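You operate a simulated robot arm through the tools that you are given. There is no shell and no other tool. Be economical: measure what you need, move in short steps, check, and stop when the job is done.

Carry out the task below with a simulated robot arm. There is one attempt and no reset: what you move stays moved.

JOB
Take the yellow grease can and put it on the red sight glass.
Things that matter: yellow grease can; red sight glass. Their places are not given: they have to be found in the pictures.

The check looks at the end state, three seconds after you hand in, the way a careful person would. Anything else that was tipped, shoved, dropped, spilled or broken makes it a failure.

ROBOT AND FRAMES
A 6-joint arm with a two-finger parallel gripper, fixed in place. Base frame: the origin is at the foot of the arm, x ahead of it, y to its left, z up; the work surface is at about z = 0. Units: cm, rad, N and s.
With the tool pointing down near the work surface it reaches from about 14 to 58 cm from the base axis. Its first joint turns from -1.152 to 1.152 rad. Payload 2.1 kg.
The TCP is the grasp point between the finger pads, 3 cm short of the fingertips. In the tool frame z runs along the fingers and y along their closing line. Largest opening 9.4 cm; finger width 2.8, thickness 1; the body of the gripper, 5 by 9.6 cm, starts 5.5 cm behind the TCP.
Orientation is that of the tool frame in the base frame, as a unit quaternion [w, x, y, z]. With the fingers straight down and closing along the base's y, the tool's x points along the base's -x, its y along +y and its z along -z.

CONTROLS
- The arm moves only by the tool jog_arm. Its argument "commands" is text: rows parted by semicolons, each of 7 numbers parted by spaces: the shift along the tool's x, y, z in units of 30 mm (1.0 is 30 mm), then the turn, a rotation vector about the tool's x, y, z in units of 5 degrees (1.0 is 5 degrees), then the gripper command, from -1 (fully open) to 1 (shut), values between in proportion. In form: dx dy dz rx ry rz gripper; .... A call has 1 to 8 rows; each row shifts and turns the commanded pose from where the row before left it, along the tool's axes as they then stand. A call with a number of a shift or a turn outside -1 to 1 is refused whole. Rows are played at 5 a second. More than 5 cm and 0.15 rad between two rows, or a gripper value outside its range, and nothing of the call is played. Where a pose cannot be reached the arm comes as near as it can. A force on the tool above 40 N (or 10 N above the force at the start of the call, whichever is more), or a blocked arm, ends the call early, and 0.2 s more pass. Each finger travels about 7.2 cm/s and halts on what it meets, pressing with about 34 N; the grip force reading is that of the motor and also rises with nothing between the fingers. The clock runs only during rows and for 0.2 s after the last one: add rows that do not move to give the fingers time. The reply holds the time, the measured pose of the TCP, the force on the tool along the base axes, the opening and the grip force, in the units named above and with some noise.
- Cameras (640 x 400 px; columns grow to the right, rows downward): "scene" is fixed at [6.27, -36.36, 48.48]; the picture's right is [0.88, -0.47, 0.00], its down [-0.29, -0.54, -0.79] and it looks along [0.38, 0.70, -0.61] (base axes); focal length 283 px, centre (320, 200). "wrist" rides on the gripper at [7.6, 1.4, -10.2] in the tool frame; the picture's right is [-0.18, 0.98, 0.00], its down [-0.75, -0.14, -0.64] and it looks along [-0.63, -0.12, 0.77] (tool axes); focal length 243 px, centre (320, 200).
- capture(camera): a new picture of that camera. It takes no simulated time.
- pixel_to_xyz(camera, pixels): for up to 12 pixels [column, row] of the newest picture of that camera ("zoom" is the newest enlarged one), the place [x, y, z] in the base frame of the surface seen there, good to about 0.2 cm, but the place of the scene camera against the robot may be out by one fixed shift of up to 2.5 cm in any direction. It takes no simulated time.
- zoom(camera, box): a new picture of the part [left, top, right, bottom] of that camera's present view, enlarged. It takes no simulated time.
- finish_job(): hands the job in; it is judged then, once.

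Keep the steps short. Do not move on a guess: measure, check each grasp and each placing, and mend mistakes. In all there are 60 turns and 26 pictures (those below and enlarged ones count). Leave the gripper open and the arm clear of the work at the hand-in unless told otherwise, and finish with a single line.

The tools are called after "Emit:" as name(argument=value, ...) on one line, values as JSON. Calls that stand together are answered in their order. jog_arm: Moves the arm, as the interface text tells. Its arguments: {"type":"object","properties":{"commands":{"type":"string"}},"required":["commands"]} The other tools are called the same way: capture (camera) takes a picture; pixel_to_xyz (camera, pixels) gives the place of the surface under pixels of a picture; zoom (camera, box) takes an enlarged picture of a part of a camera's view; finish_job () hands the job in.

At the start:

```text
clock: 0.0
tool_pos: [30.49, 8.7, 28.43]
ee_rot: [0.0, 0.0, 1.0, 0.0]
ft_force: [0.9, -0.1, -0.3]
opening: 9.39
finger_force: 0.1
```

scene: 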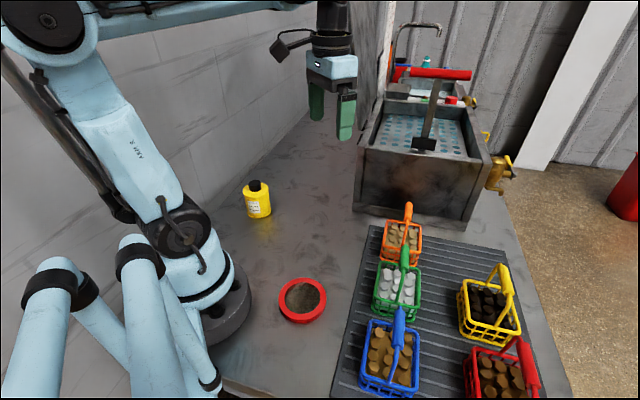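
wrist: 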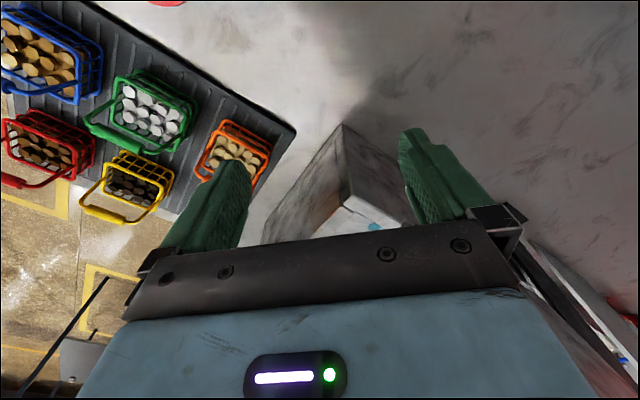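

The yellow can is near (257,200) in the scene picture and the red ring (sight glass) near (302,300). I'll measure both.

Emit:
zoom(camera="scene", box=[210, 160, 370, 340])

Emit:
pixel_to_xyz(camera="scene", pixels=[[257, 183], [258, 193], [257, 205], [258, 217], [302, 298], [281, 299], [325, 301], [303, 279], [302, 322], [247, 205], [269, 205], [270, 250]])

```text
2.22 times, centred on (290, 250) of scene
```

zoom: 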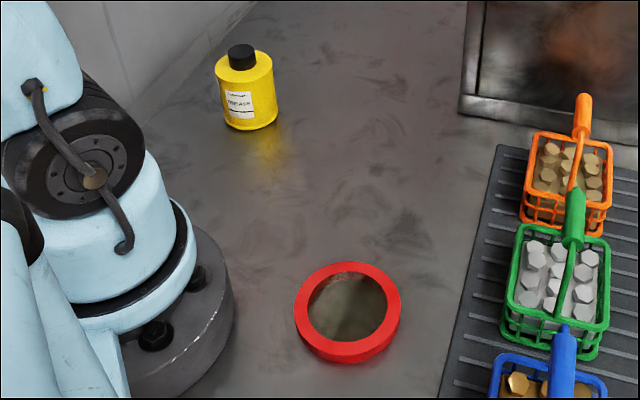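

```text
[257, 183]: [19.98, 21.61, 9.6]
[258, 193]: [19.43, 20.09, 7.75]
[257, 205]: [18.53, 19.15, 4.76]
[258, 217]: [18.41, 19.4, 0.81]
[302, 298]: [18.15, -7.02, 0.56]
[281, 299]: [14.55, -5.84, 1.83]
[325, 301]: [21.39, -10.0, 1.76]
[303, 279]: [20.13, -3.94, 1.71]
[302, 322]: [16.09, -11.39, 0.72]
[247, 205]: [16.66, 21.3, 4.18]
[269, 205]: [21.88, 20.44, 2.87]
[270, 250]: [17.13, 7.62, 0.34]
```

Can is roughly at (19.6, 21.5), ring near (18.2, -7.5), both in the possibly shifted scene frame. I'll move above and short of the can so the wrist camera can fix the true positions, and check where the wall is.

Emit:
pixel_to_xyz(camera="scene", pixels=[[215, 170], [200, 130], [245, 165], [275, 150], [230, 120]])

Emit:
jog_arm(commands="0.9 0.7 0.6 0 0 0 -1;0.9 0.7 0.6 0 0 0 -1;0.9 0.7 0.6 0 0 0 -1;0.8 0.5 0.6 0 0 0 -1;0 0 0 0 0 0 -1;0 0 0 0 0 0 -1")

Emit:
capture(camera="wrist")

```text
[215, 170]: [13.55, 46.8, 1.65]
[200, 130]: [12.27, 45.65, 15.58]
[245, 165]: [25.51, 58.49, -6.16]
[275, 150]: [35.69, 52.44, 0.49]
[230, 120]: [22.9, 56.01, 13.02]
```

```text
clock: 1.4
tool_pos: [19.81, 16.58, 21.06]
ee_rot: [0.0, 0.001, 1.0, -0.001]
ft_force: [-0.5, -0.2, 0.4]
opening: 9.4
finger_force: 0.1
```

```text
22 pictures are left
```

wrist: 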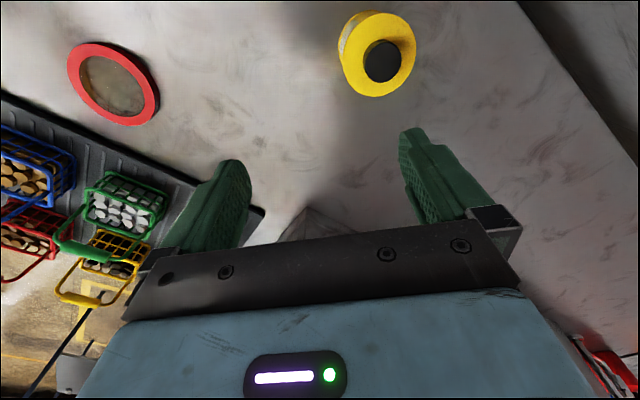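

Both objects are in the wrist view: the can's cap at (382,61), the ring at (114,84). I'll read accurate positions from it.

Emit:
pixel_to_xyz(camera="wrist", pixels=[[382, 61], [382, 44], [382, 78], [366, 61], [399, 61], [408, 50], [375, 92], [75, 80], [152, 100], [113, 85], [95, 48], [125, 120]])

Emit:
zoom(camera="wrist", box=[40, 0, 440, 250])

```text
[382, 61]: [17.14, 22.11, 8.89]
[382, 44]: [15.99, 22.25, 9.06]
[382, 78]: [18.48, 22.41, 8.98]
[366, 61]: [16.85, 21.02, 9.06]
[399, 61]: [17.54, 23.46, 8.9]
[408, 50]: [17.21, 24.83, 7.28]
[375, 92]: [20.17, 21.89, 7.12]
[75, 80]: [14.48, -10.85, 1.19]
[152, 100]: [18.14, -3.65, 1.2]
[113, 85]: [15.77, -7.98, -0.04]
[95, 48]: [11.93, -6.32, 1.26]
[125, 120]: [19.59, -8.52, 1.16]
```

```text
1.60 times, centred on (240, 125) of wrist
```

zoom: 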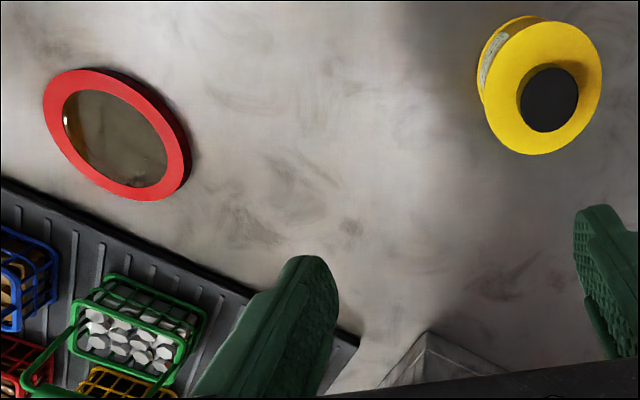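

Wrist frame: cap centre ≈ (17.2, 22.2), top 9.0; shoulder 7.2. I'll sample the ring band and can rim from the zoom for better centres.

Emit:
pixel_to_xyz(camera="zoom", pixels=[[52, 110], [176, 150], [90, 79], [136, 193], [155, 105], [72, 160], [118, 135], [597, 75], [535, 150], [492, 105], [550, 27], [594, 50]])

```text
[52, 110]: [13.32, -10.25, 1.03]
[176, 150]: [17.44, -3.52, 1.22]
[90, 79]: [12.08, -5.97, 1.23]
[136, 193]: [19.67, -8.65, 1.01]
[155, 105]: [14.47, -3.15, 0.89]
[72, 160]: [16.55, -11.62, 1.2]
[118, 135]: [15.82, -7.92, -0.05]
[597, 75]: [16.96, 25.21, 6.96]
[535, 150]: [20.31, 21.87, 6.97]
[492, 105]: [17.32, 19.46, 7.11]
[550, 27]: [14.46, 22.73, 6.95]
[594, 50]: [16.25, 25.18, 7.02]
```

Can centre ≈ (17.35, 22.25), diameter ≈ 6; ring centre ≈ (15.7, -7.3), top 1.2. Next: move over the can and down to z ≈ 13.5 (tips above the cap), then look.

Emit:
jog_arm(commands="0.41 0.95 0 0 0 0 -1;0.41 0.94 0 0 0 0 -1;0 0 0.9 0 0 0 -1;0 0 0.9 0 0 0 -1;0 0 0.7 0 0 0 -1;0 0 0 0 0 0 -1;0 0 0 0 0 0 -1")

Emit:
capture(camera="wrist")

Emit:
capture(camera="scene")

```text
clock: 3.0
tool_pos: [17.42, 22.24, 13.62]
ee_rot: [-0.001, 0.0, 1.0, 0.001]
ft_force: [-0.2, -0.7, -0.2]
opening: 9.4
finger_force: 0.0
```

```text
20 pictures are left
```

wrist: 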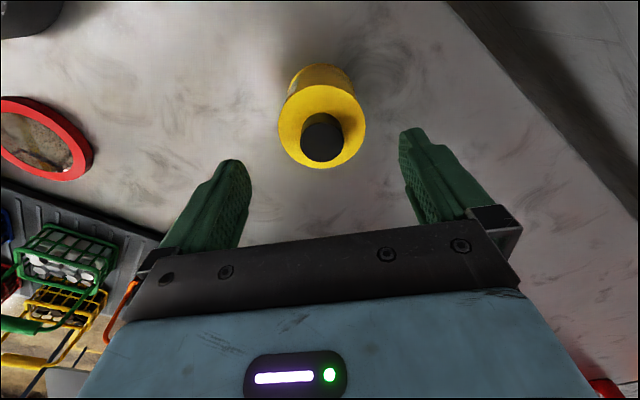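

```text
19 pictures are left
```

scene: 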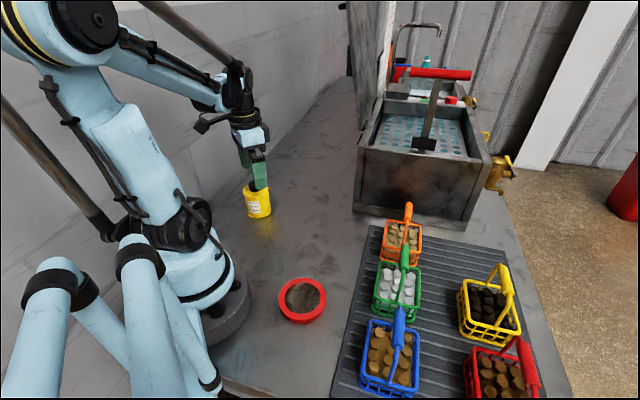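

The can sits between the fingers (cap at (321,138)). Confirming its centre before descending.

Emit:
pixel_to_xyz(camera="wrist", pixels=[[322, 138], [283, 125], [362, 125], [322, 90], [318, 164], [305, 138], [339, 138], [322, 118], [2, 100], [90, 155], [55, 108], [65, 178]])

```text
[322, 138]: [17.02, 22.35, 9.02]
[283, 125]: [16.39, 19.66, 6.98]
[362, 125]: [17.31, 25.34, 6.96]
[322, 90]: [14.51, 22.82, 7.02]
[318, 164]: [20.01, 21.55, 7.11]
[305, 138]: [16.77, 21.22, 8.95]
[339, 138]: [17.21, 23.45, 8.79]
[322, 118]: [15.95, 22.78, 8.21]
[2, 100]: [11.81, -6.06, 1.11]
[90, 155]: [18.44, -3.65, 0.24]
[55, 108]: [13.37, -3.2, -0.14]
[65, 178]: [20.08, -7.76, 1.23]
```

Centre ≈ (17.2, 22.35); aligned. Lowering to z ≈ 5.2 with the fingers open.

Emit:
jog_arm(commands="0.06 0.03 0 0 0 0 -1;0 0 0.7 0 0 0 -1;0 0 0.7 0 0 0 -1;0 0 0.7 0 0 0 -1;0 0 0.7 0 0 0 -1;0 0 0 0 0 0 -1;0 0 0 0 0 0 -1")

```text
clock: 4.6
tool_pos: [17.23, 22.28, 5.13]
ee_rot: [0.0, 0.0, 1.0, 0.0]
ft_force: [-0.5, 0.2, 0.6]
opening: 9.42
finger_force: 0.1
```

No contact force. Now closing.

Emit:
jog_arm(commands="0 0 0 0 0 0 0;0 0 0 0 0 0 0.5;0 0 0 0 0 0 1;0 0 0 0 0 0 1;0 0 0 0 0 0 1;0 0 0 0 0 0 1")

```text
clock: 6.0
tool_pos: [17.17, 22.22, 5.2]
ee_rot: [0.001, 0.001, 1.0, 0.0]
ft_force: [2.1, -1.5, 3.2]
opening: 6.39
finger_force: 33.8
```

Opening held at 6.39 with 33.8 N: gripped. Lifting about 7 cm.

Emit:
jog_arm(commands="0 0 -0.4 0 0 0 1;0 0 -0.6 0 0 0 1;0 0 -0.7 0 0 0 1;0 0 -0.7 0 0 0 1;0 0 0 0 0 0 1;0 0 0 0 0 0 1")

Emit:
capture(camera="wrist")

```text
clock: 7.4
tool_pos: [17.25, 22.29, 12.3]
ee_rot: [-0.001, 0.0, 1.0, 0.0]
ft_force: [0.8, 0.3, -2.3]
opening: 6.42
finger_force: 34.0
```

```text
18 pictures are left
```

wrist: 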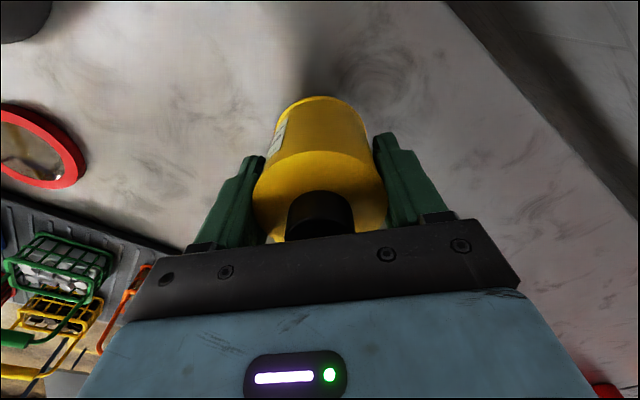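

Can held upright and lifted. Carrying it towards the ring along -y, slightly outward, stopping short of it.

Emit:
jog_arm(commands="-0.2 -0.5 -0.2 0 0 0 1;-0.2 -0.8 0 0 0 0 1;-0.2 -0.95 0 0 0 0 1;-0.2 -0.95 0 0 0 0 1;-0.1 -0.95 0 0 0 0 1;0 -0.95 0 0 0 0 1;0 -0.8 0 0 0 0 1;0 -0.5 0 0 0 0 1")

Emit:
jog_arm(commands="0 -0.5 0 0 0 0 1;0 -0.6 0 0 0 0 1;0 -0.4 0 0 0 0 1;0 0 0 0 0 0 1;0 0 0 0 0 0 1")

Emit:
capture(camera="wrist")

Emit:
capture(camera="scene")

```text
clock: 9.2
tool_pos: [20.0, 2.94, 13.21]
ee_rot: [0.0, -0.001, 1.0, 0.0]
ft_force: [0.0, 0.0, -3.2]
opening: 6.46
finger_force: 33.8
```

```text
clock: 10.4
tool_pos: [20.07, -1.49, 13.06]
ee_rot: [0.001, 0.0, 1.0, -0.001]
ft_force: [0.2, -0.4, -3.1]
opening: 6.43
finger_force: 34.1
```

```text
17 pictures are left
```

wrist: 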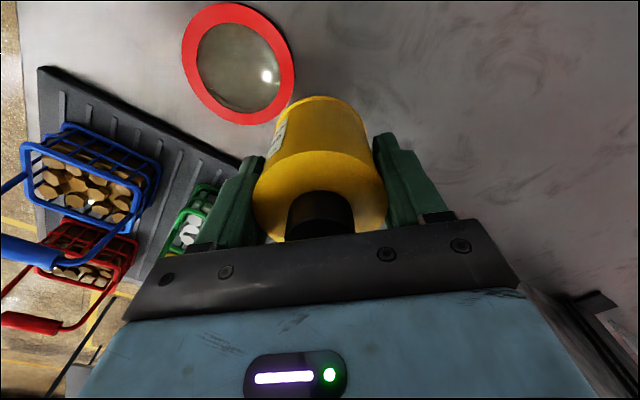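

```text
16 pictures are left
```

scene: 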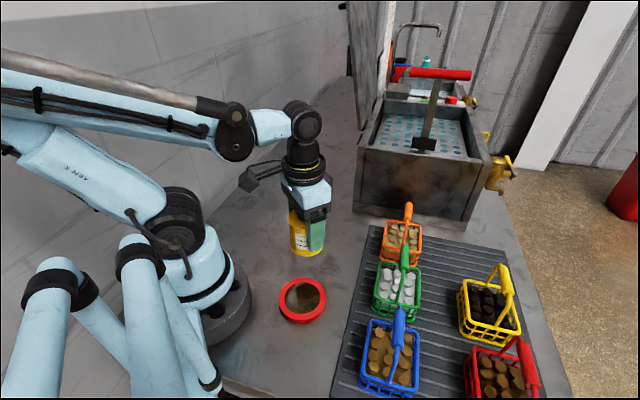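

The full ring is visible at (238,64) in the wrist view, closer than before. Measuring its centre and the glass level, plus the can's bottom edge and the blue basket.

Emit:
pixel_to_xyz(camera="wrist", pixels=[[189, 60], [286, 75], [228, 12], [248, 118], [200, 30], [278, 100], [268, 30], [205, 96], [238, 64], [255, 50], [225, 85], [60, 130]])

Emit:
zoom(camera="wrist", box=[160, 0, 400, 150])

```text
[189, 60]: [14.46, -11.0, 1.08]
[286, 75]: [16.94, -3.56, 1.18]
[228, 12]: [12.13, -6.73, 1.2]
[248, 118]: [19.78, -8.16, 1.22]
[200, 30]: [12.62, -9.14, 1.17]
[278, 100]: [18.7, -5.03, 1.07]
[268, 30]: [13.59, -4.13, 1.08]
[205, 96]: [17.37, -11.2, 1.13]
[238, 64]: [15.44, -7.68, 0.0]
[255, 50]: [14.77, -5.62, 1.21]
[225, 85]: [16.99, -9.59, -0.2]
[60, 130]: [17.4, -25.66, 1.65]
```

```text
2.67 times, centred on (280, 75) of wrist
```

zoom: 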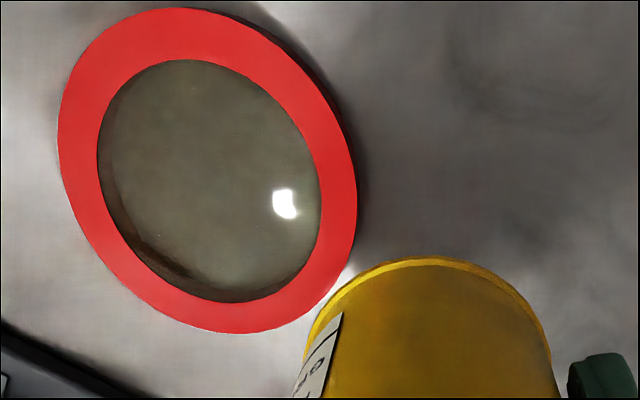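

Ring centre ≈ (15.75, -7.35), top 1.2; the clear glass appears about flush with the rim. Moving over it at height.

Emit:
jog_arm(commands="0.44 -0.6 0 0 0 0 1;0.5 -0.7 0 0 0 0 1;0.5 -0.65 0 0 0 0 1;0 0 0 0 0 0 1;0 0 0 0 0 0 1")

Emit:
capture(camera="scene")

Emit:
capture(camera="wrist")

```text
clock: 11.6
tool_pos: [15.67, -7.24, 13.09]
ee_rot: [0.0, 0.0, 1.0, 0.0]
ft_force: [0.2, -0.5, -2.3]
opening: 6.41
finger_force: 33.7
```

```text
14 pictures are left
```

scene: 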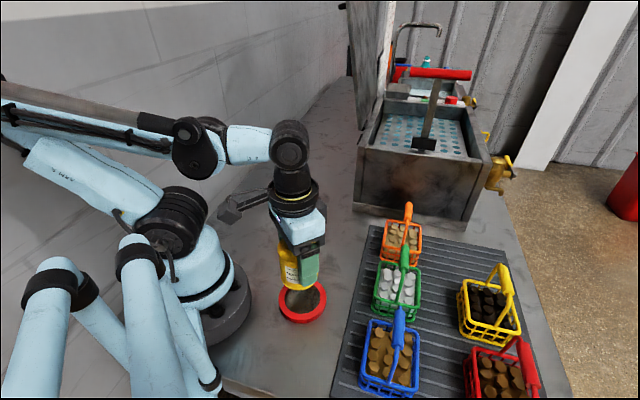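

```text
13 pictures are left
```

wrist: 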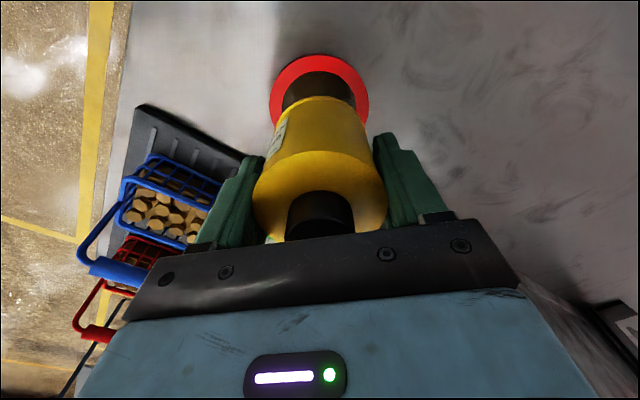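

Above the ring, with clear gaps to the arm's foot and baskets. Lowering until the can's bottom is about 1 cm above the glass.

Emit:
jog_arm(commands="-0.03 -0.03 0.5 0 0 0 1;0 0 0.5 0 0 0 1;0 0 0.5 0 0 0 1;0 0 0.4 0 0 0 1;0 0 0 0 0 0 1;0 0 0 0 0 0 1")

Emit:
capture(camera="wrist")

Emit:
zoom(camera="scene", box=[200, 180, 400, 340])

```text
clock: 13.0
tool_pos: [15.59, -7.37, 7.33]
ee_rot: [0.0, 0.0, 1.0, 0.0]
ft_force: [0.7, 0.2, -2.6]
opening: 6.43
finger_force: 33.7
```

```text
12 pictures are left
```

wrist: 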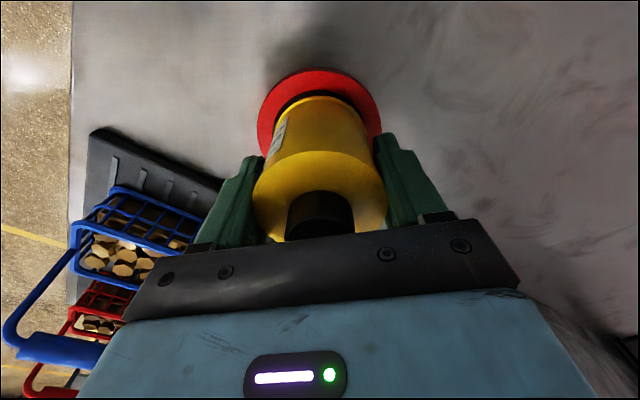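

```text
2.50 times, centred on (300, 260) of scene
```

zoom: 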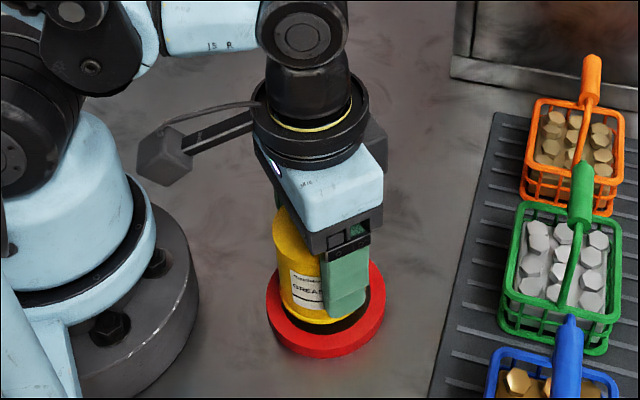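

Centred over the ring. Lowering gently in small steps, watching the force.

Emit:
jog_arm(commands="-0.05 0 0.08 0 0 0 1;0 0 0.08 0 0 0 1;0 0 0.07 0 0 0 1;0 0 0 0 0 0 1;0 0 0 0 0 0 1")

Emit:
jog_arm(commands="0 0 0.04 0 0 0 1;0 0 0 0 0 0 1;0 0 0 0 0 0 1")

```text
clock: 14.2
tool_pos: [15.97, -7.41, 6.68]
ee_rot: [0.0, -0.001, 1.0, 0.0]
ft_force: [0.1, 0.2, -2.8]
opening: 6.4
finger_force: 33.7
```

```text
clock: 15.0
tool_pos: [15.88, -7.35, 6.53]
ee_rot: [0.0, 0.0, 1.0, 0.0]
ft_force: [-0.3, 0.3, -2.7]
opening: 6.43
finger_force: 34.1
```

No contact yet; continuing in ~1 mm steps.

Emit:
jog_arm(commands="0.03 0 0.04 0 0 0 1;0 0 0 0 0 0 1;0 0 0 0 0 0 1")

Emit:
jog_arm(commands="0 0 0.03 0 0 0 1;0 0 0 0 0 0 1;0 0 0 0 0 0 1")

```text
clock: 15.8
tool_pos: [15.78, -7.46, 6.33]
ee_rot: [0.0, 0.0, 1.0, -0.001]
ft_force: [0.2, -0.5, -2.6]
opening: 6.44
finger_force: 33.7
```

```text
clock: 16.6
tool_pos: [15.76, -7.33, 6.39]
ee_rot: [0.001, 0.0, 1.0, 0.0]
ft_force: [-0.6, 3.1, 24.9]
opening: 6.41
finger_force: 33.6
```

Contact (24.9 N) with the can bottom at ≈ 1.2, i.e. on the rim/glass level. Easing off slightly, then checking.

Emit:
jog_arm(commands="0 0 -0.02 0 0 0 1;0 0 0 0 0 0 1")

Emit:
zoom(camera="scene", box=[240, 220, 360, 340])

```text
clock: 17.2
tool_pos: [15.87, -7.28, 6.5]
ee_rot: [0.0, 0.0, 1.0, -0.001]
ft_force: [0.6, -0.4, -1.3]
opening: 6.37
finger_force: 34.4
```

```text
3.33 times, centred on (300, 280) of scene
```

zoom: 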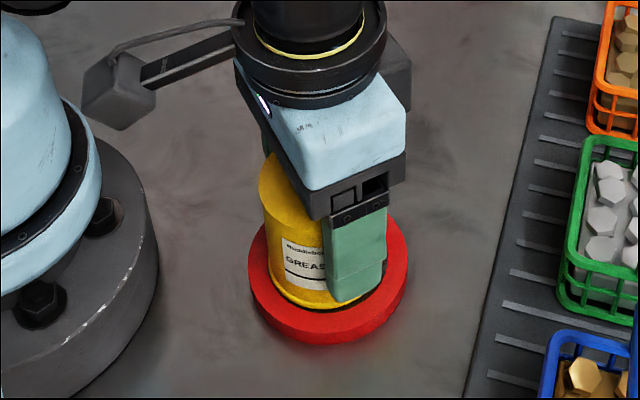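

Force −1.3 N: the can is essentially carried by the sight glass, centred and upright. Opening the fingers gradually.

Emit:
jog_arm(commands="0 0 0 0 0 0 -0.4;0 0 0 0 0 0 -0.5;0 0 0 0 0 0 -0.7;0 0 0 0 0 0 -1;0 0 0 0 0 0 -1;0 0 0 0 0 0 -1")

```text
clock: 18.6
tool_pos: [15.81, -7.39, 6.4]
ee_rot: [0.0, 0.0, 1.0, 0.0]
ft_force: [0.2, 0.0, 0.2]
opening: 9.41
finger_force: 0.0
```

Fingers open at 9.41. Rising straight up ~14 cm.

Emit:
jog_arm(commands="0 0 -0.3 0 0 0 -1;0 0 -0.6 0 0 0 -1;0 0 -0.9 0 0 0 -1;0 0 -0.9 0 0 0 -1;0 0 -0.9 0 0 0 -1;-0.5 0.5 -0.9 0 0 0 -1;-0.9 0.9 0 0 0 0 -1;-0.9 0.9 0 0 0 0 -1")

Emit:
zoom(camera="scene", box=[200, 160, 400, 340])

Emit:
capture(camera="wrist")

```text
clock: 20.4
tool_pos: [22.72, -0.37, 20.0]
ee_rot: [0.0, 0.001, 1.0, -0.001]
ft_force: [-0.9, 0.0, 0.1]
opening: 9.41
finger_force: 0.1
```

```text
2.22 times, centred on (300, 250) of scene
```

zoom: 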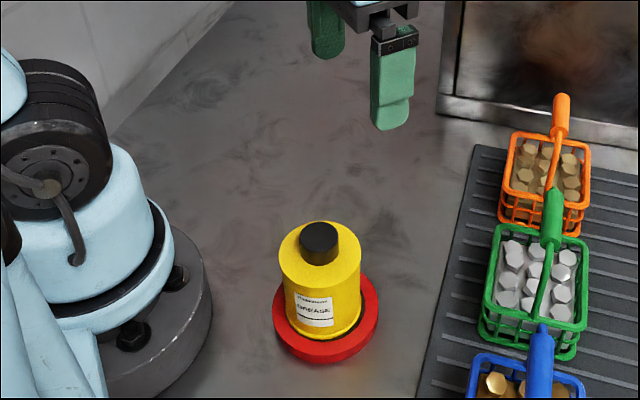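

```text
8 pictures are left
```

wrist: 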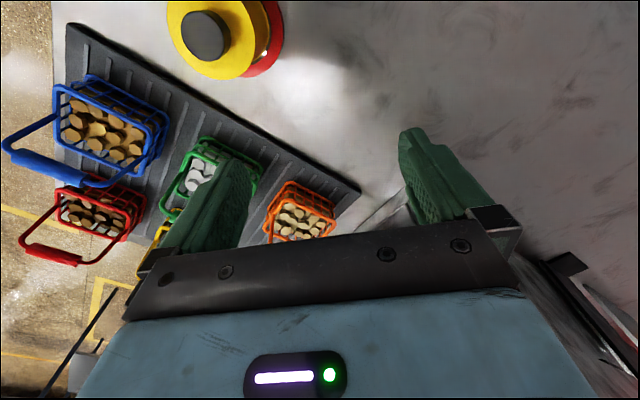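

The can stands upright and centred on the red sight glass, nothing else has moved, and the open gripper is clear. Handing in.

Emit:
finish_job()

```text
The job is handed in.
```

The yellow grease can is standing upright and centred on the red sight glass, nothing else was disturbed, and the gripper is open and clear.
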